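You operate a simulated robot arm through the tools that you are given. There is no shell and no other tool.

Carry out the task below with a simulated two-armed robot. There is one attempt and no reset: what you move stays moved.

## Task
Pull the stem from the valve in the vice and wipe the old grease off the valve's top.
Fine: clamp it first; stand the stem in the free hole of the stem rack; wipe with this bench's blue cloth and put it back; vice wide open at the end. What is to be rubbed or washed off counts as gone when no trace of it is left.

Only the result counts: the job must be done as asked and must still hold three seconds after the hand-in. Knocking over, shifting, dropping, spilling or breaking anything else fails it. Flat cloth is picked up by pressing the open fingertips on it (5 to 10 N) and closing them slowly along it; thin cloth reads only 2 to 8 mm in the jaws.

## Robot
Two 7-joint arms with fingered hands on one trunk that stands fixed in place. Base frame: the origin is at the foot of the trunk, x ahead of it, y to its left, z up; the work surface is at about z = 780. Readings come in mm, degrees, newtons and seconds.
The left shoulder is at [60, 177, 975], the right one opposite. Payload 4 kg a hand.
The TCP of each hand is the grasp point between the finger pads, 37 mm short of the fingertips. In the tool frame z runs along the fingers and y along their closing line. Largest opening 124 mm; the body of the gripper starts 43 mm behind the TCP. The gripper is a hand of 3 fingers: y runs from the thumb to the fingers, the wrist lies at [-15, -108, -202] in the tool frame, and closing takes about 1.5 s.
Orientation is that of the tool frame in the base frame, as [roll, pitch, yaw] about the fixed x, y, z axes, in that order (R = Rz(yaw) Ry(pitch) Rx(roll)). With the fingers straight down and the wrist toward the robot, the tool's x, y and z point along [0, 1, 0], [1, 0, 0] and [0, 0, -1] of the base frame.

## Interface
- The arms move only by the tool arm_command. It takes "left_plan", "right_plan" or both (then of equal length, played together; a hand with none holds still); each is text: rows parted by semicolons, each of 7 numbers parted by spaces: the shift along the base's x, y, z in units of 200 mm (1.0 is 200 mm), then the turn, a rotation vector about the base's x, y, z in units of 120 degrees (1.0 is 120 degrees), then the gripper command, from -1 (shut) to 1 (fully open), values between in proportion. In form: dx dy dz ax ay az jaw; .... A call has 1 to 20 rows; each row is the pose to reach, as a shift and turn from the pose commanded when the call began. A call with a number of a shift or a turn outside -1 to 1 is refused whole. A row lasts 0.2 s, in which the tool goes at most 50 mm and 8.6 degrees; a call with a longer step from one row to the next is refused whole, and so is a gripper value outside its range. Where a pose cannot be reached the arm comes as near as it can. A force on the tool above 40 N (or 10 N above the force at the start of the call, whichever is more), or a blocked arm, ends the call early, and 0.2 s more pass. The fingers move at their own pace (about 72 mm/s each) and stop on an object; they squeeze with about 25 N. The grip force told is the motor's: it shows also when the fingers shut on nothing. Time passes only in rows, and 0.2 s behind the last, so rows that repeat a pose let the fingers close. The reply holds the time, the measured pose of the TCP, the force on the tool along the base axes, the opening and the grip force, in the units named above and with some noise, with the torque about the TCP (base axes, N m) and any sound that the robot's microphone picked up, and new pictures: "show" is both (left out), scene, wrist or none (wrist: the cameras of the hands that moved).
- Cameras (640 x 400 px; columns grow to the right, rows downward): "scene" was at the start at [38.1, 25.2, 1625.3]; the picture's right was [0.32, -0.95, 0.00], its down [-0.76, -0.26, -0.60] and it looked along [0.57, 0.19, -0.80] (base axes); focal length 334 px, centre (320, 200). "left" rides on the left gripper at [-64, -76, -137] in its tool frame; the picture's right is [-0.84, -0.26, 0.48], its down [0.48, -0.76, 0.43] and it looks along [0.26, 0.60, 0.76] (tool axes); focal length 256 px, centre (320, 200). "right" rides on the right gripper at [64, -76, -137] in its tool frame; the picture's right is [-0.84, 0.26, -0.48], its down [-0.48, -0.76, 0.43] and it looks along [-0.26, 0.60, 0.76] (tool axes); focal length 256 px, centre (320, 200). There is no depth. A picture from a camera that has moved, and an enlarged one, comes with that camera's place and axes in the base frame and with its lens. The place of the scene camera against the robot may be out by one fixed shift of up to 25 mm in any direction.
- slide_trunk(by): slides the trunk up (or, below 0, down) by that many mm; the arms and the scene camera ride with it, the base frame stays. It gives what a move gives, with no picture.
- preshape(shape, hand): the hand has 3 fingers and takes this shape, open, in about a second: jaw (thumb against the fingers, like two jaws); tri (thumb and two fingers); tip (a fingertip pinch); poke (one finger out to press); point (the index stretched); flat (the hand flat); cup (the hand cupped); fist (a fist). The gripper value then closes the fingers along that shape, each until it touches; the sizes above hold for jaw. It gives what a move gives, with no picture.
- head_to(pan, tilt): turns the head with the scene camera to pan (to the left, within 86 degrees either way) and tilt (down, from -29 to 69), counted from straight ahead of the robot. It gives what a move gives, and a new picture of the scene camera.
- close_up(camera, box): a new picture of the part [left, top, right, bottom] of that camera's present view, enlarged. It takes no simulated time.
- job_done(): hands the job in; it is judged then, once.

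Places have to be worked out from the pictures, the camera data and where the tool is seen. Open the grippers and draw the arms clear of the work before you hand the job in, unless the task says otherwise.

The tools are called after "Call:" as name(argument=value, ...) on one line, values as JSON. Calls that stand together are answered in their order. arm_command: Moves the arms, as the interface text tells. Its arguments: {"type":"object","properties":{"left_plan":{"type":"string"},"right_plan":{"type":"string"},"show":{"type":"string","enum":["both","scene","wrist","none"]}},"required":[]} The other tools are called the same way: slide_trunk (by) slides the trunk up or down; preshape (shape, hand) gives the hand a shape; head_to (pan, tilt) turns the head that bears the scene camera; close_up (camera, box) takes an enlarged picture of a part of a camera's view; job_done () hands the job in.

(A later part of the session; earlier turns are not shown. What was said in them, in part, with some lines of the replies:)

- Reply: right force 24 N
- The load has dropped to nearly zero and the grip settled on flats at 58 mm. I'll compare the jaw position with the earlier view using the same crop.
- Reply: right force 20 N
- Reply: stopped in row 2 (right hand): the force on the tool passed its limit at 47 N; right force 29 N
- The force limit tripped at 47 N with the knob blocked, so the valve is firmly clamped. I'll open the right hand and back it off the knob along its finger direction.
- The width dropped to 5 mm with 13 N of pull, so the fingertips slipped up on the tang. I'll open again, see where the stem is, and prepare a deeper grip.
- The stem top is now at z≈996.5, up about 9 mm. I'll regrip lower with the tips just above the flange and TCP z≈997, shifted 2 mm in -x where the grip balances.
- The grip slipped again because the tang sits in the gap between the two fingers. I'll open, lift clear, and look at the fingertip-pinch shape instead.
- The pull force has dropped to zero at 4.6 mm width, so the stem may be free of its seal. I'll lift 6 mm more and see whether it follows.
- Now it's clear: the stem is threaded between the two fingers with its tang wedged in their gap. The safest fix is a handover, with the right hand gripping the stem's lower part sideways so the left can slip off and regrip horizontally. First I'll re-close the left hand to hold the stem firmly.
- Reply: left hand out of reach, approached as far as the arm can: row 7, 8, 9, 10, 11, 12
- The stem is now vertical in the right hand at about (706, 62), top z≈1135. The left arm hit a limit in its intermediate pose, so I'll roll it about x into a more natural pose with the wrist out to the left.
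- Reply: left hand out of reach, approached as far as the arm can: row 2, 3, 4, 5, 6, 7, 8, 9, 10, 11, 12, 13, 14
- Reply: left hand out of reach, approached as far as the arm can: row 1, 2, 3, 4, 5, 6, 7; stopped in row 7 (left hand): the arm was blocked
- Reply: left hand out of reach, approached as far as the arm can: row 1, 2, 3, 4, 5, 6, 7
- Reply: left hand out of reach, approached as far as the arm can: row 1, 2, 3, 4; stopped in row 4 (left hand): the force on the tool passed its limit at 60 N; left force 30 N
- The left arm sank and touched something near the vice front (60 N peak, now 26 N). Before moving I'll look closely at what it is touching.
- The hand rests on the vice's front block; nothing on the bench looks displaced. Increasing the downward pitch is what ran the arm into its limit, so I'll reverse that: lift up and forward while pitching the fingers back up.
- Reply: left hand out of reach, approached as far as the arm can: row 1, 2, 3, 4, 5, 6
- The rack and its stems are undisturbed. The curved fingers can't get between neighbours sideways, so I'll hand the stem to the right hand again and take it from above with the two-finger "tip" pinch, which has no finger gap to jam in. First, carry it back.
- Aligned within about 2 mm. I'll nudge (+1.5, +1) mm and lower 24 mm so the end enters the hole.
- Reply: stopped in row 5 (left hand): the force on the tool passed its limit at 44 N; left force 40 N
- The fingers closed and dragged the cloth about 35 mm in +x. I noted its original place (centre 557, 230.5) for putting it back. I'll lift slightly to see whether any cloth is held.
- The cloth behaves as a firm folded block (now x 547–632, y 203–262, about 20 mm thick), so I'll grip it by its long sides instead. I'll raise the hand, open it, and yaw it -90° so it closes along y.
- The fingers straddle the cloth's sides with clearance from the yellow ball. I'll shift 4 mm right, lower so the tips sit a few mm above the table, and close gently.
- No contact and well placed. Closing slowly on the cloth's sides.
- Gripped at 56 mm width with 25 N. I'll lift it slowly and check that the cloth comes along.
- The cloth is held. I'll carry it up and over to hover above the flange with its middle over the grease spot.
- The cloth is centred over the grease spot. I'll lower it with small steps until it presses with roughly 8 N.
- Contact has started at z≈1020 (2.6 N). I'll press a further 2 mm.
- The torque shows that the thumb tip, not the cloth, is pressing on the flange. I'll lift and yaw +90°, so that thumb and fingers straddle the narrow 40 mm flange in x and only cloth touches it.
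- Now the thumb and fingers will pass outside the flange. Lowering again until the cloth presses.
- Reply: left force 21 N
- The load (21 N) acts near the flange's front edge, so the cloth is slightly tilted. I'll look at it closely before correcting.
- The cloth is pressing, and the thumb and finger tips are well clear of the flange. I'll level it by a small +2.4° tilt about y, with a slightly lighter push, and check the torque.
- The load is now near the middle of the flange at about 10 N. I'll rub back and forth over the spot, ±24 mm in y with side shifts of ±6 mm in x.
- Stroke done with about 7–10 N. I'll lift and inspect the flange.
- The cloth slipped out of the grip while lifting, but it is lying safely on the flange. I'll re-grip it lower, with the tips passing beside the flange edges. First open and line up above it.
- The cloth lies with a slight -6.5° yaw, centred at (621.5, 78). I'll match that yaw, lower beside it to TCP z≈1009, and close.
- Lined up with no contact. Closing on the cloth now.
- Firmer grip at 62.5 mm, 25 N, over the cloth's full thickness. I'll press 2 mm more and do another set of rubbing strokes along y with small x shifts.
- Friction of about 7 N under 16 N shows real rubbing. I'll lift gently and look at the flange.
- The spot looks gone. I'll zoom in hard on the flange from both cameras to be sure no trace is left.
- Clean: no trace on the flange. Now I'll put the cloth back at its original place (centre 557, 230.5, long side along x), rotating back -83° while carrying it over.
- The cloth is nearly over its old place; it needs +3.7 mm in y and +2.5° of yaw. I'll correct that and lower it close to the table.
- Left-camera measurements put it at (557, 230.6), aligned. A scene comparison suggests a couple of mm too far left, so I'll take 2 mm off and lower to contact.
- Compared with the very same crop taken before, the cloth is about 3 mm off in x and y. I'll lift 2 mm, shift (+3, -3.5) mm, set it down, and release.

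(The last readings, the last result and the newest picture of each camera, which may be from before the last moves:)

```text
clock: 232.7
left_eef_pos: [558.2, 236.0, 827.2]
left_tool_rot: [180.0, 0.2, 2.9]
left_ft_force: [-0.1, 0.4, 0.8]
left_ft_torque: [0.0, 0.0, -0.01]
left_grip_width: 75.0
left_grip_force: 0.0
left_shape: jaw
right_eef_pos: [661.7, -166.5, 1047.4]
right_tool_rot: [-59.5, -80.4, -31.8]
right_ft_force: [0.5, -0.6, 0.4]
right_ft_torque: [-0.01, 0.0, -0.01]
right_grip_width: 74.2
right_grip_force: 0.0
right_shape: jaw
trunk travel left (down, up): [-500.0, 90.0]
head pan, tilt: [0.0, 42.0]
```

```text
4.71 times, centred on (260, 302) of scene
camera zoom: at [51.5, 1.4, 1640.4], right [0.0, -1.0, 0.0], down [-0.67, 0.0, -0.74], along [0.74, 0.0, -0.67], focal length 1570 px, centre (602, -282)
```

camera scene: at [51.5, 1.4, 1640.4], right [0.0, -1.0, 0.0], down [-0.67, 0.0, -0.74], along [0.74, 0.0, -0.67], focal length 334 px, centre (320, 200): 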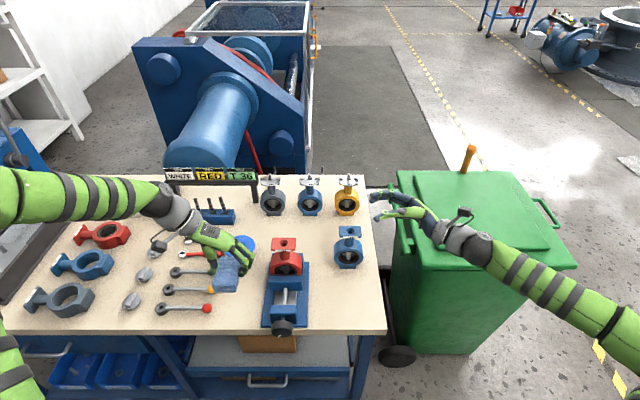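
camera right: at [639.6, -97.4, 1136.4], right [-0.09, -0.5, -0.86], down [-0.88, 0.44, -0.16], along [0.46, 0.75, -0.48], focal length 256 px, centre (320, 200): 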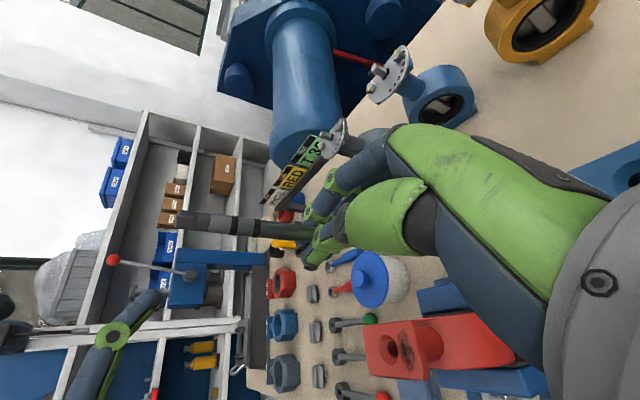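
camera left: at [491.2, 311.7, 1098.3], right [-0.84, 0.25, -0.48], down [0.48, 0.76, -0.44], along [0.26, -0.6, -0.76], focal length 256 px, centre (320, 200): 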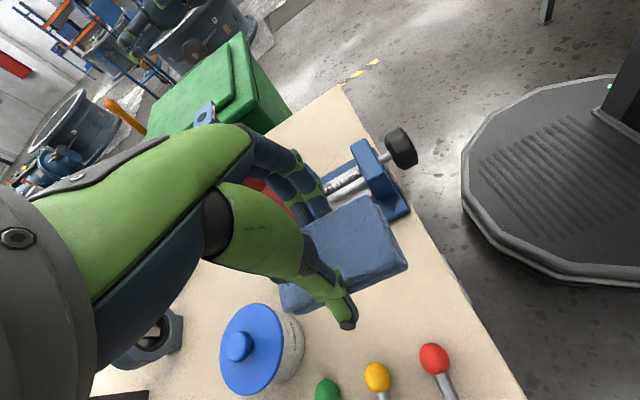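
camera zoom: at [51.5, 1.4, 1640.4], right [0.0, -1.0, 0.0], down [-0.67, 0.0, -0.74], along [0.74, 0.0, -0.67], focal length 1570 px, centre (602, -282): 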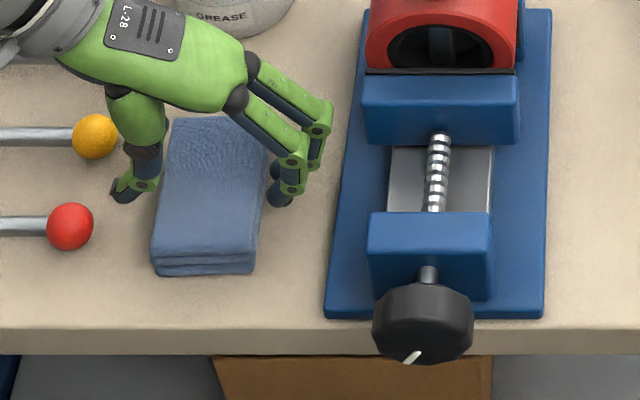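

The cloth is back exactly where it was. I'll lift the left hand straight up and clear.

Call:
arm_command(left_plan="0 0 0.03 0 0 0 0.22; 0 0 0.1 0 0 0 0.22; 0 0 0.2 0 0 0 0.22; 0 0 0.35 0 0 0 0.3; 0 0 0.55 0 0 0 0.5; 0 0 0.75 0 0 0 0.5; 0 0 0.9 0 0 0 0.5; 0 0.1 1 0 0 0 0.5; 0 0.2 1 0 0 0 0.5", show="scene")

Call:
close_up(camera="scene", box=[200, 260, 320, 345])

```text
clock: 234.7
left_eef_pos: [559.8, 275.6, 1028.4]
left_tool_rot: [180.0, 0.2, 3.0]
left_ft_force: [0.5, -0.2, 0.5]
left_ft_torque: [0.03, 0.01, -0.02]
left_grip_width: 93.1
left_grip_force: 0.0
left_shape: jaw
right_eef_pos: [662.3, -166.3, 1046.8]
right_tool_rot: [-60.0, -80.5, -31.4]
right_ft_force: [-0.9, -0.3, 0.0]
right_ft_torque: [-0.04, 0.04, -0.03]
right_grip_width: 74.1
right_grip_force: 0.1
right_shape: jaw
trunk travel left (down, up): [-500.0, 90.0]
head pan, tilt: [0.0, 42.0]
camera scene: at [51.5, 1.7, 1640.4], right [0.0, -1.0, 0.0], down [-0.67, 0.0, -0.74], along [0.74, 0.0, -0.67], focal length 334 px, centre (320, 200)
```

scene: 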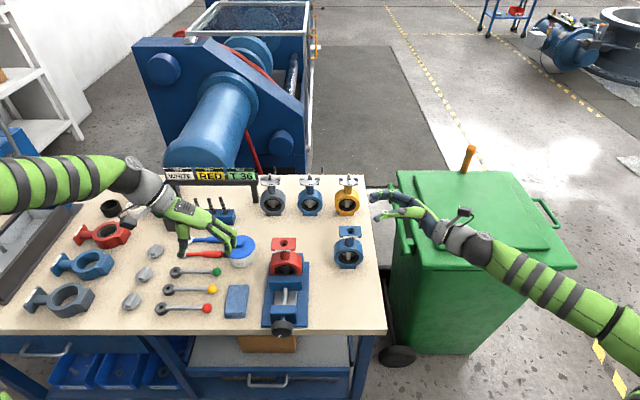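

```text
4.71 times, centred on (260, 302) of scene
camera zoom: at [51.5, 1.7, 1640.4], right [0.0, -1.0, 0.0], down [-0.67, 0.0, -0.74], along [0.74, 0.0, -0.67], focal length 1570 px, centre (602, -282)
```

zoom: 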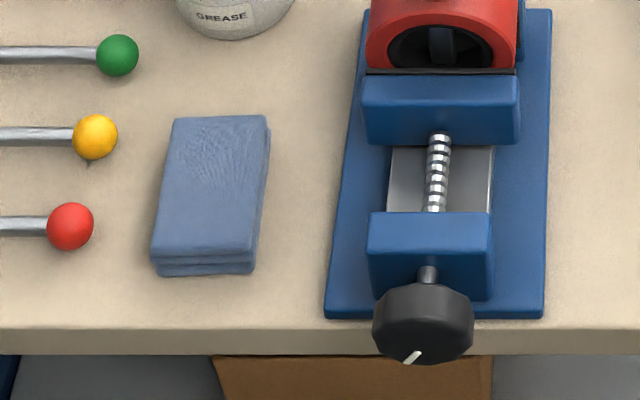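

The cloth is home. The last job is to open the vice wide with the right hand. I'll park the left hand out to the left and bring the right back, unrolling it -99° about y.

Call:
arm_command(left_plan="-0.04 0.06 0.05 0 0 0 0.5; -0.08 0.12 0.1 0 0 0 0.5; -0.12 0.18 0.15 0 0 0 0.5; -0.16 0.24 0.2 0 0 0 0.5; -0.2 0.3 0.25 0 0 0 0.5; -0.24 0.36 0.3 0 0 0 0.5; -0.28 0.42 0.35 0 0 0 0.5; -0.32 0.48 0.4 0 0 0 0.5; -0.36 0.54 0.45 0 0 0 0.5; -0.38 0.6 0.5 0 0 0 0.5; -0.4 0.66 0.55 0 0 0 0.5; -0.4 0.7 0.6 0 0 0 0.5; -0.4 0.72 0.6 0 0 0 0.5; -0.4 0.72 0.6 0 0 0 0.5", right_plan="-0.03 0 0 -0.004 -0.06 0 0.6; -0.07 0 0 -0.008 -0.12 0 0.6; -0.12 0 0 -0.012 -0.185 0 0.6; -0.18 0 0 -0.016 -0.25 0 0.6; -0.24 0 0 -0.02 -0.315 0 0.6; -0.3 0 0 -0.024 -0.38 0 0.6; -0.36 0 0 -0.028 -0.445 0 0.6; -0.42 0 0 -0.032 -0.51 0 0.6; -0.48 0 0 -0.036 -0.575 0 0.6; -0.54 0 0 -0.04 -0.64 0 0.6; -0.6 0 0 -0.044 -0.705 0 0.6; -0.65 0 0 -0.0475 -0.77 0 0.6; -0.7 0 0 -0.0475 -0.828 0 0.6; -0.7 0 0 -0.0475 -0.828 0 0.6", show="scene")

```text
clock: 237.7
left_eef_pos: [480.0, 420.2, 1147.1]
left_tool_rot: [-180.0, 0.2, 2.9]
left_ft_force: [0.4, 0.7, -0.2]
left_ft_torque: [0.01, 0.0, -0.01]
left_grip_width: 92.9
left_grip_force: 0.1
left_shape: jaw
right_eef_pos: [522.2, -167.6, 1047.7]
right_tool_rot: [92.2, 1.2, -178.8]
right_ft_force: [-0.3, 0.3, -0.2]
right_ft_torque: [0.0, 0.03, -0.02]
right_grip_width: 99.2
right_grip_force: 0.1
right_shape: jaw
trunk travel left (down, up): [-500.0, 90.0]
head pan, tilt: [0.0, 42.0]
camera scene: at [51.5, 1.4, 1640.4], right [0.0, -1.0, 0.0], down [-0.67, 0.0, -0.74], along [0.74, 0.0, -0.67], focal length 334 px, centre (320, 200)
```

scene: 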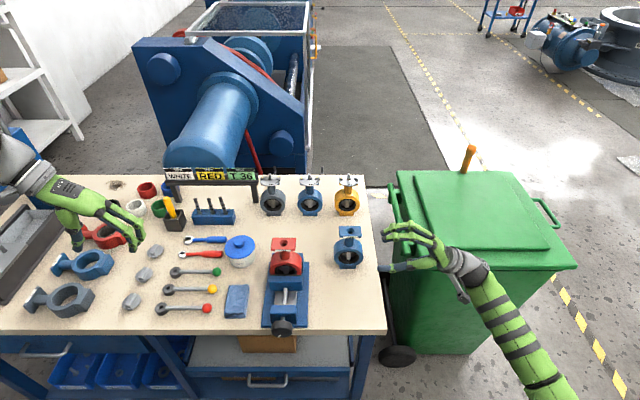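

The right arm is back in the knob-turning orientation (φ≈88°). I'll move it to the pre-grasp on the knob's right side at φ=60°.

Call:
arm_command(right_plan="-0.1 0.05 -0.05 -0.03 0 0 0.6; -0.2 0.12 -0.12 -0.06 0 0 0.6; -0.3 0.22 -0.22 -0.09 0 0 0.6; -0.345 0.33 -0.34 -0.12 0 0 0.6; -0.345 0.45 -0.46 -0.15 0 0 0.6; -0.345 0.57 -0.58 -0.18 0 0 0.6; -0.345 0.68 -0.7 -0.21 0 0 0.6; -0.345 0.77 -0.8 -0.232 0 0 0.6; -0.345 0.815 -0.857 -0.232 0 0 0.6; -0.345 0.815 -0.857 -0.232 0 0 0.6", show="none")

Call:
close_up(camera="scene", box=[230, 280, 370, 380])

Call:
close_up(camera="right", box=[200, 100, 440, 340])

```text
clock: 239.8
left_eef_pos: [478.9, 419.4, 1146.7]
left_tool_rot: [-180.0, 0.1, 2.9]
left_ft_force: [0.0, 0.5, 0.2]
left_ft_torque: [0.0, 0.0, -0.01]
left_grip_width: 92.6
left_grip_force: 0.0
left_shape: jaw
right_eef_pos: [452.9, -1.2, 875.0]
right_tool_rot: [120.1, 0.5, -178.6]
right_ft_force: [0.5, 0.5, 0.3]
right_ft_torque: [0.02, 0.04, 0.01]
right_grip_width: 98.9
right_grip_force: 0.0
right_shape: jaw
trunk travel left (down, up): [-500.0, 90.0]
head pan, tilt: [0.0, 42.0]
```

```text
4.00 times, centred on (300, 330) of scene
camera zoom: at [51.5, 1.4, 1640.5], right [0.0, -1.0, 0.0], down [-0.67, 0.0, -0.74], along [0.74, 0.0, -0.67], focal length 1335 px, centre (400, -320)
```

zoom: 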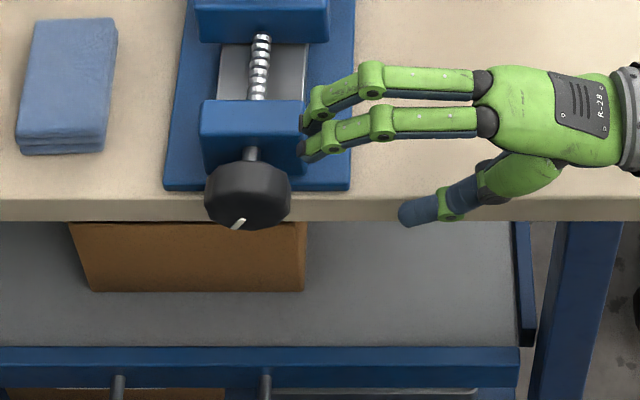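

```text
1.67 times, centred on (320, 220) of right
camera zoom: at [393.4, -162.4, 878.1], right [0.84, -0.27, 0.47], down [0.49, 0.01, -0.87], along [0.23, 0.96, 0.14], focal length 427 px, centre (320, 167)
```

zoom: 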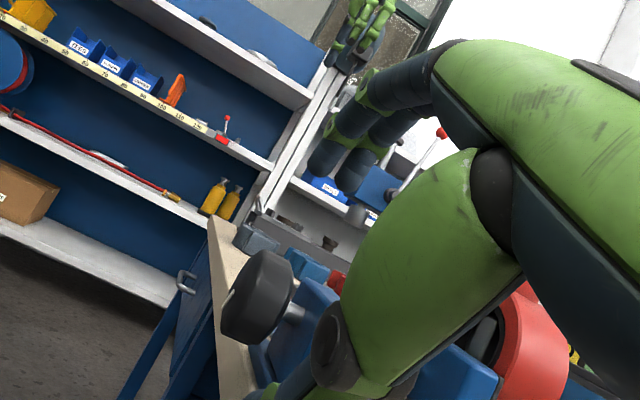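

Lined up at the knob's right side. Sliding in along the finger direction now.

Call:
arm_command(right_plan="0 0.08 -0.047 0 0 0 0.6; 0 0.17 -0.1 0 0 0 0.6; 0 0.26 -0.153 0 0 0 0.6; 0 0.34 -0.2 0 0 0 0.6; 0 0.4 -0.235 0 0 0 0.6; 0 0.415 -0.244 0 0 0 0.6; 0 0.415 -0.244 0 0 0 0.6", show="none")

Call:
close_up(camera="scene", box=[230, 270, 350, 355])

Call:
close_up(camera="right", box=[220, 120, 440, 320])

```text
clock: 241.4
left_eef_pos: [479.9, 419.8, 1146.5]
left_tool_rot: [-180.0, 0.2, 2.9]
left_ft_force: [1.1, 0.8, -0.6]
left_ft_torque: [0.01, -0.02, 0.01]
left_grip_width: 92.6
left_grip_force: 0.0
left_shape: jaw
right_eef_pos: [452.7, 78.3, 826.5]
right_tool_rot: [120.1, 0.5, -178.4]
right_ft_force: [-0.7, 0.2, -0.7]
right_ft_torque: [0.01, 0.01, 0.0]
right_grip_width: 99.1
right_grip_force: 0.1
right_shape: jaw
trunk travel left (down, up): [-500.0, 90.0]
head pan, tilt: [0.0, 42.0]
```

```text
4.71 times, centred on (290, 312) of scene
camera zoom: at [51.5, 1.4, 1640.4], right [0.0, -1.0, 0.0], down [-0.67, 0.0, -0.74], along [0.74, 0.0, -0.67], focal length 1570 px, centre (461, -329)
```

zoom: 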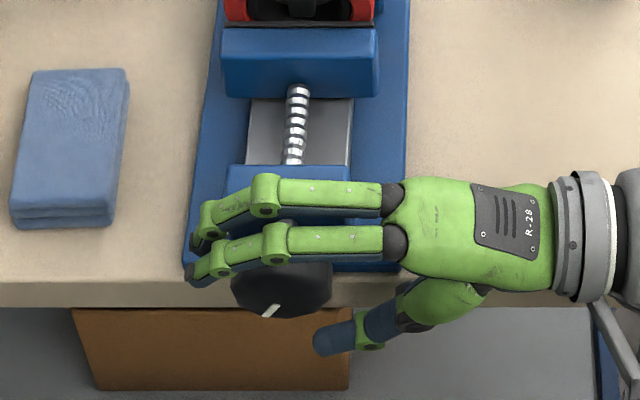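

```text
2.00 times, centred on (330, 220) of right
camera zoom: at [393.0, -80.9, 829.1], right [0.84, -0.27, 0.47], down [0.49, 0.01, -0.87], along [0.23, 0.96, 0.14], focal length 512 px, centre (300, 160)
```

zoom: 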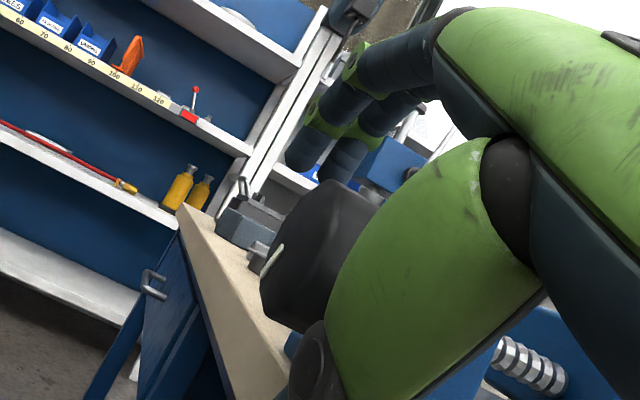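

The knob is between the fingers. I'll close and make the first part of the counter-clockwise stroke, 48°, to release the clamp while watching forces.

Call:
arm_command(right_plan="0 0 0 0 0 0 -1; 0 0 0 0 0 0 -1; 0 0 0 0 0 0 -1; 0 0 0 0 0 0 -1; 0 0 0 0 0 0 -1; 0 0.0157 0.0028 -0.0667 0 0 -1; 0 0.0157 0.0123 -0.1333 0 0 -1; 0 0.017 0.0216 -0.2 0 0 -1; 0 0.0196 0.0306 -0.2667 0 0 -1; 0 0.0235 0.0392 -0.3333 0 0 -1; 0 0.0285 0.0472 -0.4 0 0 -1; 0 0.0285 0.0472 -0.4 0 0 -1", show="none")

Call:
close_up(camera="scene", box=[230, 250, 350, 355])

Call:
close_up(camera="right", box=[220, 120, 440, 320])

```text
clock: 244.1
left_eef_pos: [479.6, 418.3, 1147.6]
left_tool_rot: [-179.9, 0.2, 2.8]
left_ft_force: [0.7, 0.9, -0.5]
left_ft_torque: [-0.03, 0.0, 0.0]
left_grip_width: 92.9
left_grip_force: 0.1
left_shape: jaw
right_eef_pos: [452.0, 84.3, 838.0]
right_tool_rot: [168.1, -1.0, -178.8]
right_ft_force: [-3.1, -14.7, 2.6]
right_ft_torque: [0.01, 0.12, 0.28]
right_grip_width: 55.6
right_grip_force: 25.4
right_shape: jaw
trunk travel left (down, up): [-500.0, 90.0]
head pan, tilt: [0.0, 42.0]
```

```text
3.81 times, centred on (290, 302) of scene
camera zoom: at [51.1, 0.5, 1640.4], right [0.0, -1.0, 0.0], down [-0.67, 0.0, -0.74], along [0.74, 0.0, -0.67], focal length 1271 px, centre (434, -190)
```

zoom: 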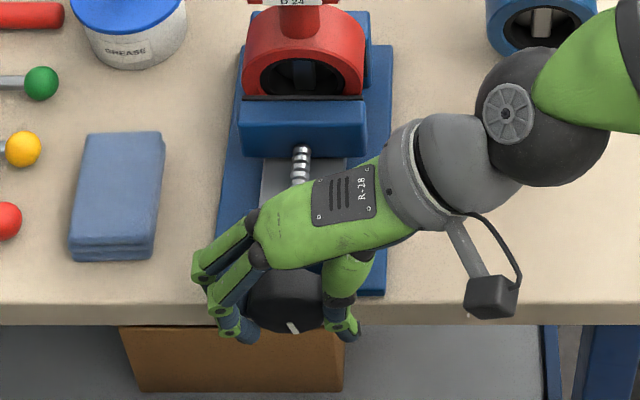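

```text
2.00 times, centred on (330, 220) of right
camera zoom: at [392.5, -21.5, 956.3], right [0.84, 0.17, 0.51], down [0.49, -0.64, -0.59], along [0.23, 0.75, -0.62], focal length 512 px, centre (300, 160)
```

zoom: 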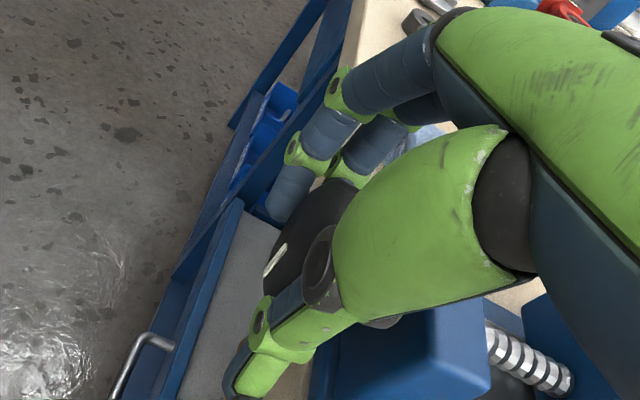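

The knob turns freely counter-clockwise. I'll finish the stroke to φ=-60° and open the fingers.

Call:
arm_command(right_plan="0 0.001 0.0072 -0.0667 0 0 -1; 0 0.005 0.0135 -0.1333 0 0 -1; 0 0.0109 0.0188 -0.2 0 0 -1; 0 0.0193 0.0229 -0.2667 0 0 -1; 0 0.0283 0.0258 -0.3333 0 0 -1; 0 0.0376 0.0274 -0.4 0 0 -1; 0 0.047 0.0278 -0.4667 0 0 -1; 0 0.0563 0.0268 -0.5333 0 0 -1; 0 0.0655 0.0245 -0.6 0 0 -1; 0 0.0655 0.0245 -0.6 0 0 -1; 0 0.0655 0.0245 -0.6 0 0 0.77; 0 0.0655 0.0245 -0.6 0 0 0.77; 0 0.0655 0.0245 -0.6 0 0 0.77", show="none")

Call:
close_up(camera="scene", box=[230, 250, 350, 355])

Call:
close_up(camera="right", box=[220, 120, 440, 320])

```text
clock: 246.8
left_eef_pos: [479.2, 418.8, 1147.0]
left_tool_rot: [-180.0, 0.2, 2.9]
left_ft_force: [-0.3, 0.2, 0.3]
left_ft_torque: [-0.01, 0.0, 0.0]
left_grip_width: 92.9
left_grip_force: 0.1
left_shape: jaw
right_eef_pos: [454.3, 97.3, 840.9]
right_tool_rot: [-119.9, -1.6, 179.5]
right_ft_force: [0.7, 0.0, 0.7]
right_ft_torque: [-0.01, -0.01, 0.03]
right_grip_width: 109.8
right_grip_force: 0.0
right_shape: jaw
trunk travel left (down, up): [-500.0, 90.0]
head pan, tilt: [0.0, 42.0]
```

```text
3.81 times, centred on (290, 302) of scene
camera zoom: at [51.9, 1.5, 1640.4], right [0.0, -1.0, 0.0], down [-0.67, 0.0, -0.74], along [0.74, 0.0, -0.67], focal length 1271 px, centre (434, -190)
```

zoom: 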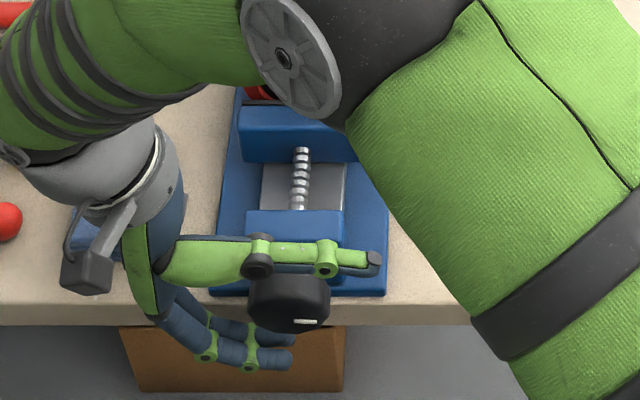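

```text
2.00 times, centred on (330, 220) of right
camera zoom: at [393.9, 177.0, 976.5], right [0.84, 0.54, 0.0], down [0.49, -0.76, 0.43], along [0.23, -0.36, -0.9], focal length 512 px, centre (300, 160)
```

zoom: 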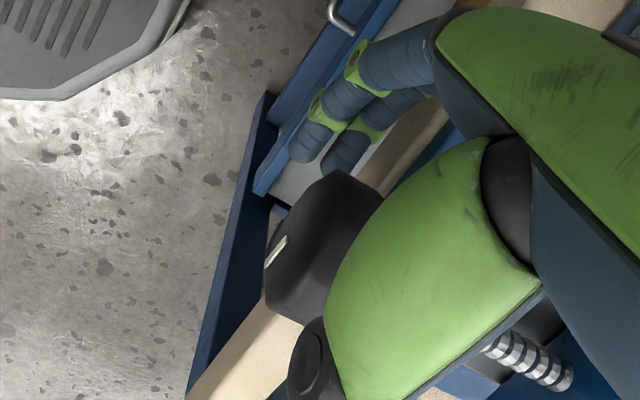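

The stroke worked and the mark shows the rotation. I'll swing back with open fingers, regrip, and repeat.

Call:
arm_command(right_plan="0 -0.009 0.0009 0.0667 0 0 0.77; 0 -0.018 0.0006 0.1333 0 0 0.77; 0 -0.027 -0.001 0.2 0 0 0.77; 0 -0.0356 -0.0039 0.2667 0 0 0.77; 0 -0.0437 -0.0079 0.3333 0 0 0.77; 0 -0.0512 -0.013 0.4 0 0 0.77; 0 -0.0579 -0.0191 0.4667 0 0 0.77; 0 -0.0637 -0.026 0.5333 0 0 0.77; 0 -0.0685 -0.0338 0.6 0 0 0.77; 0 -0.0721 -0.042 0.6667 0 0 0.77; 0 -0.0746 -0.0508 0.7333 0 0 0.77; 0 -0.0758 -0.0598 0.8 0 0 0.77; 0 -0.0758 -0.0688 0.8667 0 0 0.77; 0 -0.0745 -0.0778 0.9333 0 0 0.77; 0 -0.0719 -0.0865 1 0 0 0.77; 0 -0.0719 -0.0865 1 0 0 -1; 0 -0.0719 -0.0865 1 0 0 -1; 0 -0.0719 -0.0865 1 0 0 -1; 0 -0.0719 -0.0865 1 0 0 -1; 0 -0.0719 -0.0865 1 0 0 -1", show="none")

Call:
arm_command(right_plan="0 -0.0026 0.0087 -0.0667 0 0 -1; 0 -0.0039 0.0177 -0.1333 0 0 -1; 0 -0.0039 0.0268 -0.2 0 0 -1; 0 -0.0027 0.0358 -0.2667 0 0 -1; 0 -0.0002 0.0445 -0.3333 0 0 -1; 0 0.0035 0.0528 -0.4 0 0 -1; 0 0.0083 0.0605 -0.4667 0 0 -1; 0 0.0141 0.0675 -0.5333 0 0 -1; 0 0.0208 0.0736 -0.6 0 0 -1; 0 0.0283 0.0787 -0.6667 0 0 -1; 0 0.0364 0.0827 -0.7333 0 0 -1; 0 0.045 0.0855 -0.8 0 0 -1; 0 0.0539 0.0872 -0.8667 0 0 -1; 0 0.063 0.0875 -0.9333 0 0 -1; 0 0.072 0.0866 -1 0 0 -1; 0 0.072 0.0866 -1 0 0 -1; 0 0.072 0.0866 -1 0 0 0.77; 0 0.072 0.0866 -1 0 0 0.77; 0 0.072 0.0866 -1 0 0 0.77", show="none")

Call:
close_up(camera="scene", box=[230, 250, 350, 355])

Call:
close_up(camera="left", box=[320, 0, 640, 240])

```text
clock: 251.1
left_eef_pos: [479.6, 419.0, 1146.2]
left_tool_rot: [180.0, 0.1, 2.9]
left_ft_force: [0.1, 0.2, 0.3]
left_ft_torque: [0.01, 0.05, -0.01]
left_grip_width: 93.0
left_grip_force: 0.0
left_shape: jaw
right_eef_pos: [453.5, 84.4, 823.2]
right_tool_rot: [120.1, 0.3, -178.4]
right_ft_force: [-3.4, -2.9, -10.4]
right_ft_torque: [0.09, -0.11, 0.16]
right_grip_width: 52.6
right_grip_force: 24.2
right_shape: jaw
trunk travel left (down, up): [-500.0, 90.0]
head pan, tilt: [0.0, 42.0]
```

```text
clock: 255.1
left_eef_pos: [478.9, 420.4, 1148.0]
left_tool_rot: [180.0, 0.2, 2.9]
left_ft_force: [-0.2, 0.3, 0.2]
left_ft_torque: [-0.03, 0.04, -0.01]
left_grip_width: 92.6
left_grip_force: 0.0
left_shape: jaw
right_eef_pos: [452.6, 99.4, 843.2]
right_tool_rot: [-119.9, -1.6, 179.7]
right_ft_force: [-0.1, 0.9, -0.3]
right_ft_torque: [-0.02, 0.02, -0.02]
right_grip_width: 109.9
right_grip_force: 0.0
right_shape: jaw
trunk travel left (down, up): [-500.0, 90.0]
head pan, tilt: [0.0, 42.0]
```

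```text
3.81 times, centred on (290, 302) of scene
camera zoom: at [51.8, 1.9, 1640.4], right [0.0, -1.0, 0.0], down [-0.67, 0.0, -0.74], along [0.74, 0.0, -0.67], focal length 1271 px, centre (434, -190)
```

zoom: 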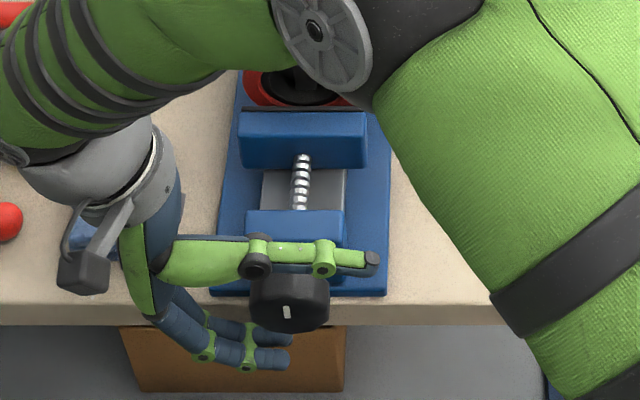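

```text
1.67 times, centred on (480, 120) of left
camera zoom: at [412.0, 491.7, 1285.4], right [-0.85, 0.21, -0.48], down [0.44, 0.78, -0.44], along [0.28, -0.58, -0.76], focal length 427 px, centre (53, 333)
```

zoom: 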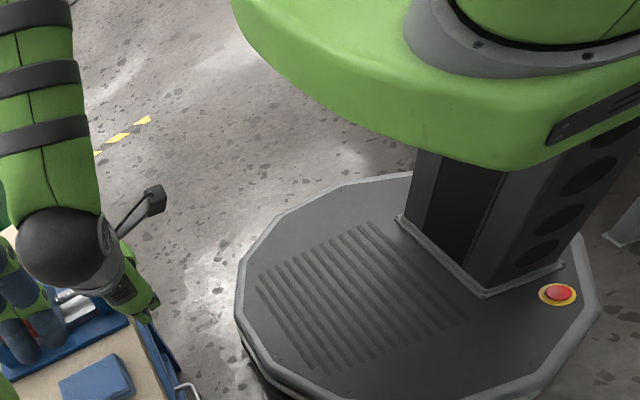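

Working well: the jaw has backed off the valve visibly. I'll repeat the cycle.

Call:
arm_command(right_plan="0 -0.009 0.0009 0.0667 0 0 0.77; 0 -0.018 0.0006 0.1333 0 0 0.77; 0 -0.027 -0.001 0.2 0 0 0.77; 0 -0.0356 -0.0039 0.2667 0 0 0.77; 0 -0.0437 -0.0079 0.3333 0 0 0.77; 0 -0.0512 -0.013 0.4 0 0 0.77; 0 -0.0579 -0.0191 0.4667 0 0 0.77; 0 -0.0637 -0.026 0.5333 0 0 0.77; 0 -0.0685 -0.0338 0.6 0 0 0.77; 0 -0.0721 -0.042 0.6667 0 0 0.77; 0 -0.0746 -0.0508 0.7333 0 0 0.77; 0 -0.0758 -0.0598 0.8 0 0 0.77; 0 -0.0758 -0.0688 0.8667 0 0 0.77; 0 -0.0745 -0.0778 0.9333 0 0 0.77; 0 -0.0719 -0.0865 1 0 0 0.77; 0 -0.0719 -0.0865 1 0 0 -1; 0 -0.0719 -0.0865 1 0 0 -1; 0 -0.0719 -0.0865 1 0 0 -1; 0 -0.0719 -0.0865 1 0 0 -1; 0 -0.0719 -0.0865 1 0 0 -1", show="none")

Call:
close_up(camera="scene", box=[230, 230, 350, 355])

Call:
arm_command(right_plan="0 -0.0026 0.0087 -0.0667 0 0 -1; 0 -0.0039 0.0177 -0.1333 0 0 -1; 0 -0.0039 0.0268 -0.2 0 0 -1; 0 -0.0027 0.0358 -0.2667 0 0 -1; 0 -0.0002 0.0445 -0.3333 0 0 -1; 0 0.0035 0.0528 -0.4 0 0 -1; 0 0.0083 0.0605 -0.4667 0 0 -1; 0 0.0141 0.0675 -0.5333 0 0 -1; 0 0.0208 0.0736 -0.6 0 0 -1; 0 0.0283 0.0787 -0.6667 0 0 -1; 0 0.0364 0.0827 -0.7333 0 0 -1; 0 0.045 0.0855 -0.8 0 0 -1; 0 0.0539 0.0872 -0.8667 0 0 -1; 0 0.063 0.0875 -0.9333 0 0 -1; 0 0.072 0.0866 -1 0 0 -1; 0 0.072 0.0866 -1 0 0 -1; 0 0.072 0.0866 -1 0 0 0.77; 0 0.072 0.0866 -1 0 0 0.77; 0 0.072 0.0866 -1 0 0 0.77", show="none")

Call:
close_up(camera="scene", box=[230, 250, 350, 355])

```text
clock: 259.2
left_eef_pos: [478.9, 418.4, 1147.5]
left_tool_rot: [-180.0, 0.2, 2.9]
left_ft_force: [-0.4, 0.1, -0.1]
left_ft_torque: [-0.01, 0.01, -0.01]
left_grip_width: 92.7
left_grip_force: 0.1
left_shape: jaw
right_eef_pos: [452.7, 83.4, 823.9]
right_tool_rot: [120.2, 0.4, -178.3]
right_ft_force: [-4.3, -2.2, -11.2]
right_ft_torque: [0.21, -0.13, 0.21]
right_grip_width: 52.0
right_grip_force: 25.2
right_shape: jaw
trunk travel left (down, up): [-500.0, 90.0]
head pan, tilt: [0.0, 42.0]
```

```text
3.20 times, centred on (290, 292) of scene
camera zoom: at [51.7, 1.4, 1640.3], right [0.0, -1.0, 0.0], down [-0.67, 0.0, -0.74], along [0.74, 0.0, -0.67], focal length 1068 px, centre (416, -96)
```

zoom: 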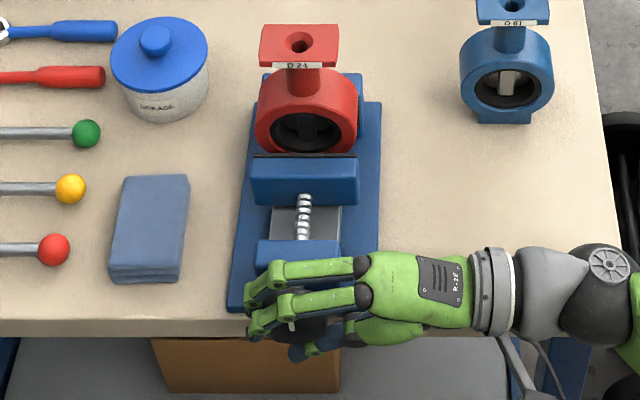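

```text
clock: 263.2
left_eef_pos: [478.7, 420.7, 1146.4]
left_tool_rot: [179.9, 0.3, 2.9]
left_ft_force: [0.4, -0.6, 0.3]
left_ft_torque: [0.02, 0.03, -0.03]
left_grip_width: 92.8
left_grip_force: 0.0
left_shape: jaw
right_eef_pos: [453.2, 100.1, 841.3]
right_tool_rot: [-120.0, -1.6, 179.5]
right_ft_force: [0.2, -0.3, -0.1]
right_ft_torque: [-0.02, 0.05, 0.02]
right_grip_width: 109.7
right_grip_force: 0.1
right_shape: jaw
trunk travel left (down, up): [-500.0, 90.0]
head pan, tilt: [0.0, 42.0]
```

```text
3.81 times, centred on (290, 302) of scene
camera zoom: at [51.9, 1.9, 1640.4], right [0.0, -1.0, 0.0], down [-0.67, 0.0, -0.74], along [0.74, 0.0, -0.67], focal length 1271 px, centre (434, -190)
```

zoom: 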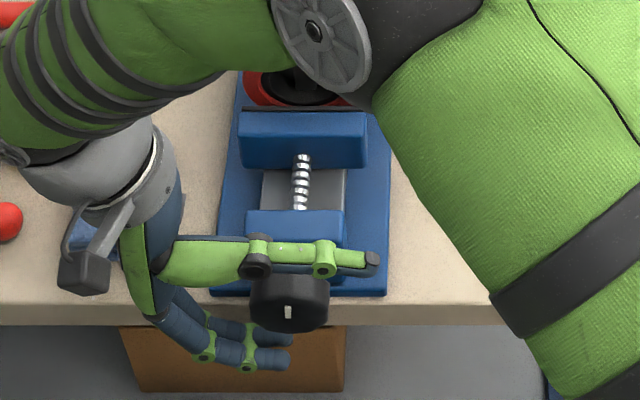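

That cycle shows no net change: the mark and jaw look the same. Either the vice is at its stop or the knob was dragged back, so I'll check step by step. First swing back open and look at the mark.

Call:
arm_command(right_plan="0 -0.009 0.0009 0.0667 0 0 0.9; 0 -0.018 0.0006 0.1333 0 0 0.9; 0 -0.027 -0.001 0.2 0 0 0.9; 0 -0.0356 -0.0039 0.2667 0 0 0.9; 0 -0.0437 -0.0079 0.3333 0 0 0.9; 0 -0.0512 -0.013 0.4 0 0 0.9; 0 -0.0579 -0.0191 0.4667 0 0 0.9; 0 -0.0637 -0.026 0.5333 0 0 0.9; 0 -0.0685 -0.0338 0.6 0 0 0.9; 0 -0.0721 -0.042 0.6667 0 0 0.9; 0 -0.0746 -0.0508 0.7333 0 0 0.9; 0 -0.0758 -0.0598 0.8 0 0 0.9; 0 -0.0758 -0.0688 0.8667 0 0 0.9; 0 -0.0745 -0.0778 0.9333 0 0 0.9; 0 -0.0719 -0.0865 1 0 0 0.9; 0 -0.0719 -0.0865 1 0 0 0.9", show="none")

Call:
close_up(camera="scene", box=[250, 270, 340, 345])

Call:
close_up(camera="right", box=[220, 120, 440, 320])

```text
clock: 266.6
left_eef_pos: [479.3, 419.9, 1147.9]
left_tool_rot: [-180.0, 0.2, 2.9]
left_ft_force: [-0.7, -0.1, -0.6]
left_ft_torque: [0.02, -0.02, -0.01]
left_grip_width: 92.7
left_grip_force: 0.0
left_shape: jaw
right_eef_pos: [453.3, 83.4, 824.3]
right_tool_rot: [119.9, 0.4, -178.4]
right_ft_force: [0.3, 0.1, -0.3]
right_ft_torque: [0.0, 0.01, 0.0]
right_grip_width: 117.5
right_grip_force: 0.1
right_shape: jaw
trunk travel left (down, up): [-500.0, 90.0]
head pan, tilt: [0.0, 42.0]
```

```text
5.33 times, centred on (295, 308) of scene
camera zoom: at [51.5, 1.4, 1640.5], right [0.0, -1.0, 0.0], down [-0.67, 0.0, -0.74], along [0.74, 0.0, -0.67], focal length 1780 px, centre (453, -373)
```

zoom: 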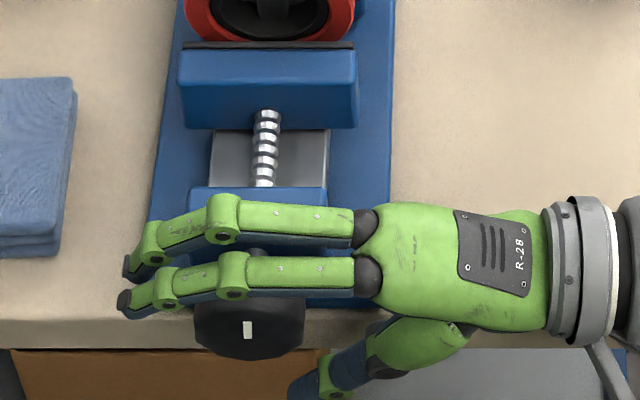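

```text
2.00 times, centred on (330, 220) of right
camera zoom: at [393.3, -76.1, 826.6], right [0.84, -0.27, 0.47], down [0.49, 0.01, -0.87], along [0.23, 0.96, 0.14], focal length 512 px, centre (300, 160)
```

zoom: 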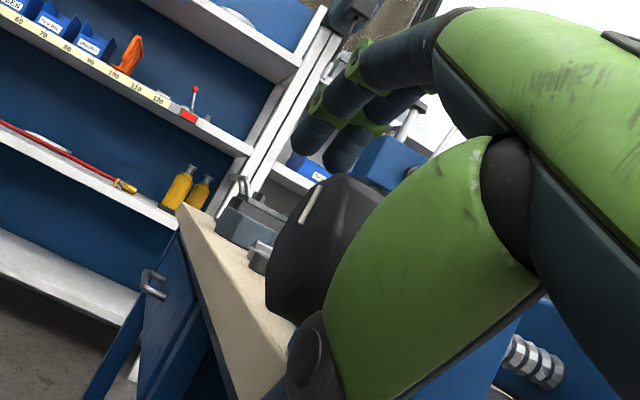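

The mark is upright again, exactly as at the very start. I'll grip and try a careful 32° further to see if it is really at its open stop.

Call:
arm_command(right_plan="0 0 0 0 0 0 -1; 0 0 0 0 0 0 -1; 0 0 0 0 0 0 -1; 0 0 0 0 0 0 -1; 0 0 0 0 0 0 -1; 0 0 0 0 0 0 -1", show="none")

Call:
arm_command(right_plan="0 -0.0013 0.0044 -0.0333 0 0 -1; 0 -0.0026 0.0087 -0.0667 0 0 -1; 0 -0.0033 0.0132 -0.1 0 0 -1; 0 -0.0039 0.0177 -0.1333 0 0 -1; 0 -0.0039 0.0177 -0.1333 0 0 -1", show="none")

Call:
close_up(camera="scene", box=[250, 270, 340, 345])

Call:
close_up(camera="right", box=[220, 120, 440, 320])

```text
clock: 268.1
left_eef_pos: [479.4, 420.1, 1148.9]
left_tool_rot: [179.9, 0.2, 2.9]
left_ft_force: [-0.7, -0.7, -0.1]
left_ft_torque: [0.0, -0.01, 0.02]
left_grip_width: 92.5
left_grip_force: 0.0
left_shape: jaw
right_eef_pos: [452.9, 83.7, 823.6]
right_tool_rot: [120.1, 0.4, -178.3]
right_ft_force: [-5.4, -2.1, -11.5]
right_ft_torque: [0.02, -0.13, 0.2]
right_grip_width: 51.5
right_grip_force: 24.8
right_shape: jaw
trunk travel left (down, up): [-500.0, 90.0]
head pan, tilt: [0.0, 42.0]
```

```text
clock: 269.2
left_eef_pos: [479.7, 420.3, 1147.3]
left_tool_rot: [-179.9, 0.3, 2.9]
left_ft_force: [0.4, -0.1, -0.1]
left_ft_torque: [-0.01, 0.0, 0.03]
left_grip_width: 92.5
left_grip_force: 0.1
left_shape: jaw
right_eef_pos: [452.4, 84.2, 826.5]
right_tool_rot: [136.2, -0.2, -178.2]
right_ft_force: [-8.4, 6.7, -29.6]
right_ft_torque: [0.42, -0.09, 0.47]
right_grip_width: 50.6
right_grip_force: 24.9
right_shape: jaw
trunk travel left (down, up): [-500.0, 90.0]
head pan, tilt: [0.0, 42.0]
```

```text
5.33 times, centred on (295, 308) of scene
camera zoom: at [52.3, 2.4, 1640.3], right [0.0, -1.0, 0.0], down [-0.67, 0.0, -0.74], along [0.74, 0.0, -0.67], focal length 1780 px, centre (453, -373)
```

zoom: 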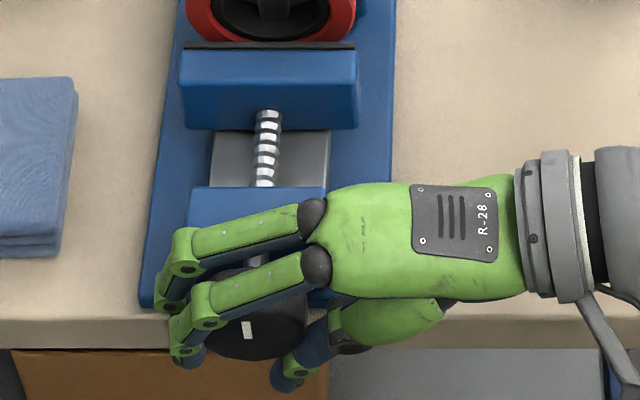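

```text
2.00 times, centred on (330, 220) of right
camera zoom: at [392.7, -69.0, 872.6], right [0.84, -0.12, 0.52], down [0.49, -0.23, -0.84], along [0.23, 0.96, -0.14], focal length 512 px, centre (300, 160)
```

zoom: 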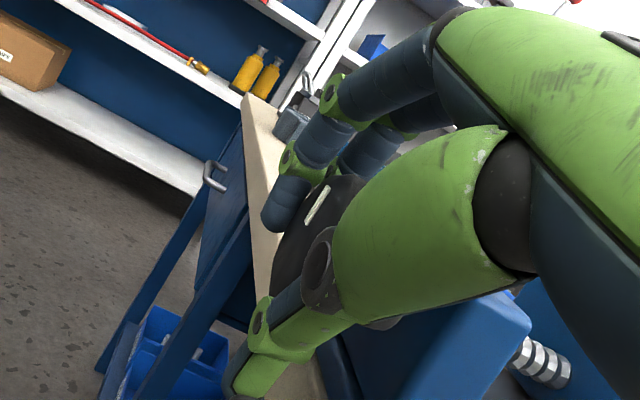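

The knob is blocked: 30 N builds up while the mark stays upright, so the vice is at its fully open stop. I'll open the hand and back off along the finger direction.

Call:
arm_command(right_plan="0 0 0 0 0 0 0.8; 0 0 0 0 0 0 0.9; 0 0 0 0 0 0 0.9; 0 -0.1 0.1 0 0 0 0.9; 0 -0.22 0.23 0 0 0 0.9; 0 -0.35 0.37 0 0 0 0.9; 0 -0.5 0.52 0 0 0 0.9; 0 -0.65 0.65 0 0 0 0.9; 0 -0.8 0.75 0 0 0 0.9; 0 -0.8 0.75 0 0 0 0.9", show="scene")

Call:
close_up(camera="scene", box=[240, 220, 350, 345])

Call:
close_up(camera="scene", box=[260, 290, 310, 345])

```text
clock: 271.4
left_eef_pos: [479.9, 419.6, 1147.2]
left_tool_rot: [-180.0, 0.2, 2.9]
left_ft_force: [0.0, -0.2, 0.0]
left_ft_torque: [-0.02, 0.01, -0.01]
left_grip_width: 92.6
left_grip_force: 0.1
left_shape: jaw
right_eef_pos: [451.5, -78.3, 977.6]
right_tool_rot: [136.1, 0.0, -178.3]
right_ft_force: [0.6, 0.3, -0.4]
right_ft_torque: [-0.01, 0.0, -0.05]
right_grip_width: 117.5
right_grip_force: 0.1
right_shape: jaw
trunk travel left (down, up): [-500.0, 90.0]
head pan, tilt: [0.0, 42.0]
camera scene: at [51.6, 1.5, 1640.4], right [0.0, -1.0, 0.0], down [-0.67, 0.0, -0.74], along [0.74, 0.0, -0.67], focal length 334 px, centre (320, 200)
```

scene: 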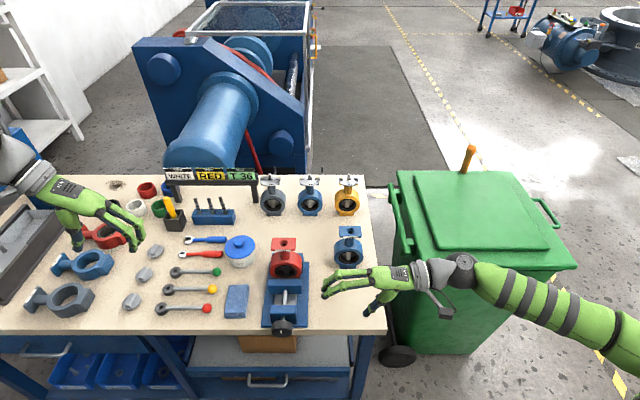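

```text
3.20 times, centred on (295, 282) of scene
camera zoom: at [51.6, 1.5, 1640.4], right [0.0, -1.0, 0.0], down [-0.67, 0.0, -0.74], along [0.74, 0.0, -0.67], focal length 1068 px, centre (400, -64)
```

zoom: 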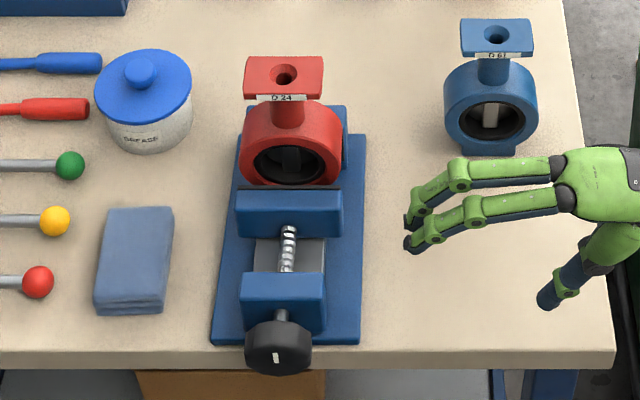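

```text
7.27 times, centred on (285, 318) of scene
camera zoom: at [51.6, 1.5, 1640.4], right [0.0, -1.0, 0.0], down [-0.67, 0.0, -0.74], along [0.74, 0.0, -0.67], focal length 2427 px, centre (574, -654)
```

zoom: 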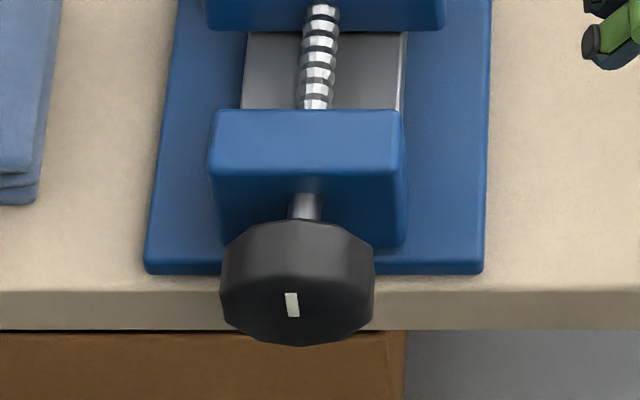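

The vice is fully open and the knob mark upright as found. I'll draw both arms clear with open grippers and turn the head back to the starting view for a full before/after comparison.

Call:
arm_command(left_plan="-0.04 0 0.06 0 0 0 1; -0.1 0 0.12 0 0 0 1; -0.16 0 0.2 0 0 0 1; -0.2 0 0.28 0 0 0 1; -0.2 0 0.3 0 0 0 1; -0.2 0 0.3 0 0 0 1; -0.2 0 0.3 0 0 0 1; -0.2 0 0.3 0 0 0 1", right_plan="0 -0.1 0.1 0 0 0 1; 0 -0.22 0.22 0 0 0 1; 0 -0.36 0.35 0 0 0 1; 0 -0.5 0.48 0 0 0 1; 0 -0.62 0.6 0 0 0 1; 0 -0.74 0.7 0 0 0 1; 0 -0.8 0.75 0 0 0 1; 0 -0.8 0.75 0 0 0 1", show="none")

Call:
head_to(pan=18.7, tilt=53)

Call:
close_up(camera="scene", box=[290, 150, 410, 265])

Call:
close_up(camera="scene", box=[230, 80, 360, 180])

Call:
close_up(camera="scene", box=[328, 225, 376, 265])

```text
clock: 273.2
left_eef_pos: [439.6, 418.9, 1207.6]
left_tool_rot: [180.0, 0.2, 2.9]
left_ft_force: [-0.1, -0.7, 0.0]
left_ft_torque: [0.0, 0.04, 0.01]
left_grip_width: 123.8
left_grip_force: 0.1
left_shape: jaw
right_eef_pos: [451.0, -236.4, 1127.3]
right_tool_rot: [136.0, -0.1, -178.3]
right_ft_force: [-0.2, 0.6, 0.1]
right_ft_torque: [-0.01, 0.0, 0.0]
right_grip_width: 123.5
right_grip_force: 0.0
right_shape: jaw
trunk travel left (down, up): [-500.0, 90.0]
head pan, tilt: [0.0, 42.0]
```

```text
clock: 274.1
left_eef_pos: [439.2, 420.1, 1206.7]
left_tool_rot: [-180.0, 0.2, 2.9]
left_ft_force: [-0.5, 0.5, -0.6]
left_ft_torque: [0.01, 0.0, -0.01]
left_grip_width: 123.5
left_grip_force: 0.0
left_shape: jaw
right_eef_pos: [451.1, -238.0, 1127.2]
right_tool_rot: [136.2, 0.0, -178.4]
right_ft_force: [0.2, 0.8, -0.3]
right_ft_torque: [0.01, 0.03, -0.01]
right_grip_width: 123.7
right_grip_force: 0.0
right_shape: jaw
trunk travel left (down, up): [-500.0, 90.0]
head pan, tilt: [18.7, 53.0]
camera scene: at [38.1, 25.1, 1625.3], right [0.32, -0.95, 0.0], down [-0.76, -0.26, -0.6], along [0.57, 0.19, -0.8], focal length 334 px, centre (320, 200)
```

scene: 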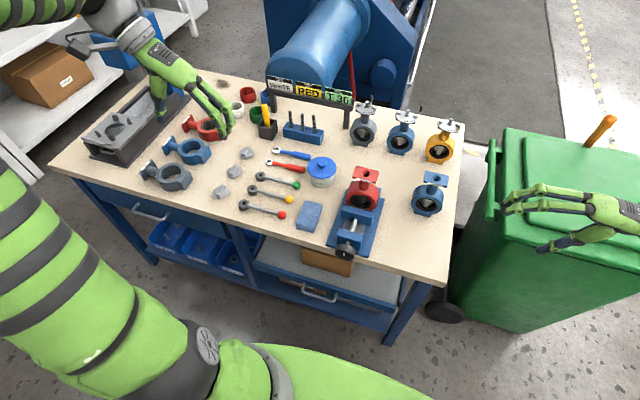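

```text
3.48 times, centred on (350, 208) of scene
camera zoom: at [38.1, 25.1, 1625.3], right [0.32, -0.95, 0.0], down [-0.76, -0.26, -0.6], along [0.57, 0.19, -0.8], focal length 1161 px, centre (216, 174)
```

zoom: 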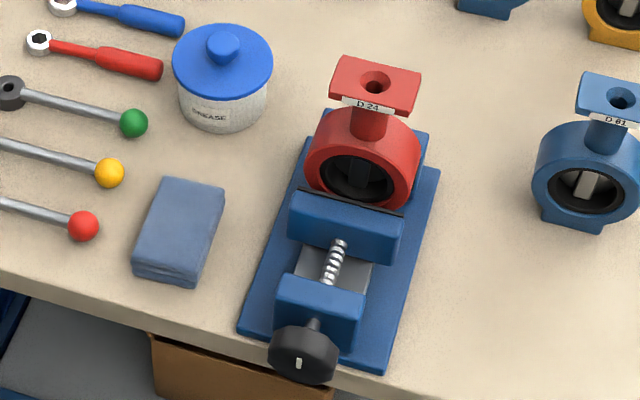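

```text
4.00 times, centred on (295, 130) of scene
camera zoom: at [38.1, 25.1, 1625.3], right [0.32, -0.95, 0.0], down [-0.76, -0.26, -0.6], along [0.57, 0.19, -0.8], focal length 1335 px, centre (420, 480)
```

zoom: 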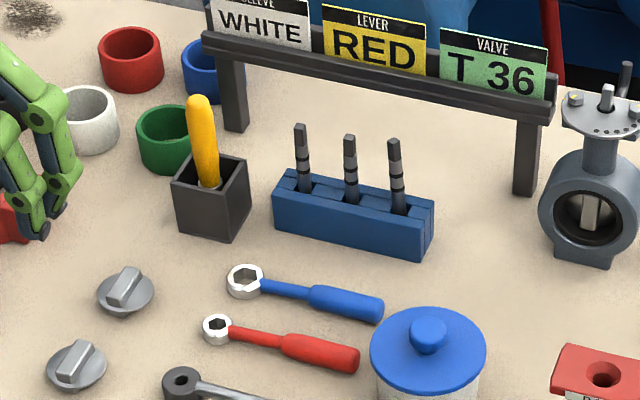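

```text
10.00 times, centred on (352, 245) of scene
camera zoom: at [38.1, 25.1, 1625.3], right [0.32, -0.95, 0.0], down [-0.76, -0.26, -0.6], along [0.57, 0.19, -0.8], focal length 3337 px, centre (0, -250)
```

zoom: 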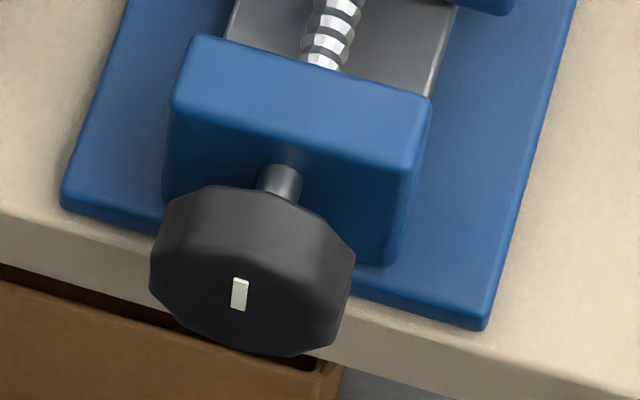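

Everything matches the starting layout: the cloth is in place, the vice is at its open stop, the stem stands in the rack's third hole, and nothing else has moved. One last close look at the flange and rack before handing in.

Call:
close_up(camera="scene", box=[345, 162, 385, 190])

Call:
close_up(camera="scene", box=[275, 105, 335, 150])

```text
14.29 times, centred on (365, 176) of scene
camera zoom: at [38.1, 25.1, 1625.3], right [0.32, -0.95, 0.0], down [-0.76, -0.26, -0.6], along [0.57, 0.19, -0.8], focal length 4767 px, centre (-323, 543)
```

zoom: 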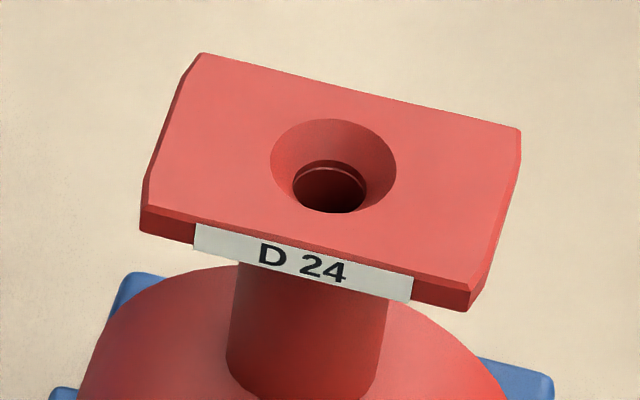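

```text
8.89 times, centred on (305, 128) of scene
camera zoom: at [38.1, 25.1, 1625.3], right [0.32, -0.95, 0.0], down [-0.76, -0.26, -0.6], along [0.57, 0.19, -0.8], focal length 2966 px, centre (453, 844)
```

zoom: 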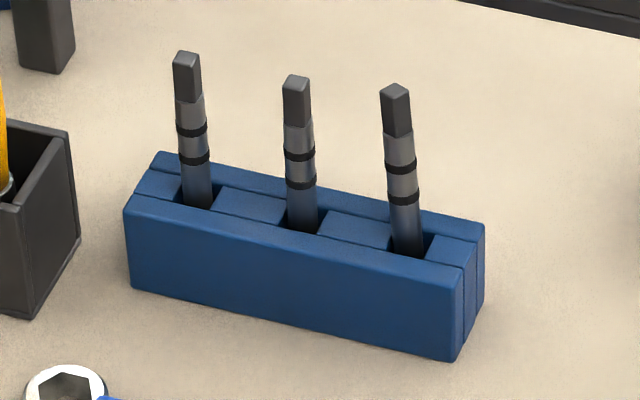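

The valve top shows no trace of grease, the stem stands in the free hole, the cloth is back in place, the vice is at its open stop, and both arms are clear with open grippers. I'm handing the job in.

Call:
job_done()

```text
The job is handed in.
```

The job is handed in. In the last pictures every part of it looked done; I haven't seen a verdict.

- **Clamp:** I closed the vice on the valve until the knob was blocked, before pulling anything.
- **Stem:** It is out of the valve and stands in the free hole of the rack, leaning very slightly within the hole.
- **Grease:** Close-ups of the valve's top show no trace left.
- **Cloth:** It is back in its original place, matched against a crop taken before I picked it up.
- **Vice:** The knob turns no further counter-clockwise, and its mark and the jaw are where they were at the start. I took that stop as wide open.

Some contact along the way was not planned:

- **Vice front:** The left arm ran into a joint limit and came down on the front of the vice, with a 60 N peak.
- **Valve top:** In the same stretch the hand rested lightly on the valve's top.
- **Neighbouring stem:** While I was placing the stem, the fingers pressed about 14 N on a stem already in the rack.
- **Cloth:** My first attempt to pick it up dragged it about 33 mm before I gripped it by the sides. Later it slipped out of the grip onto the valve's top.

In the final comparison with the starting view, nothing else on the bench had visibly moved.
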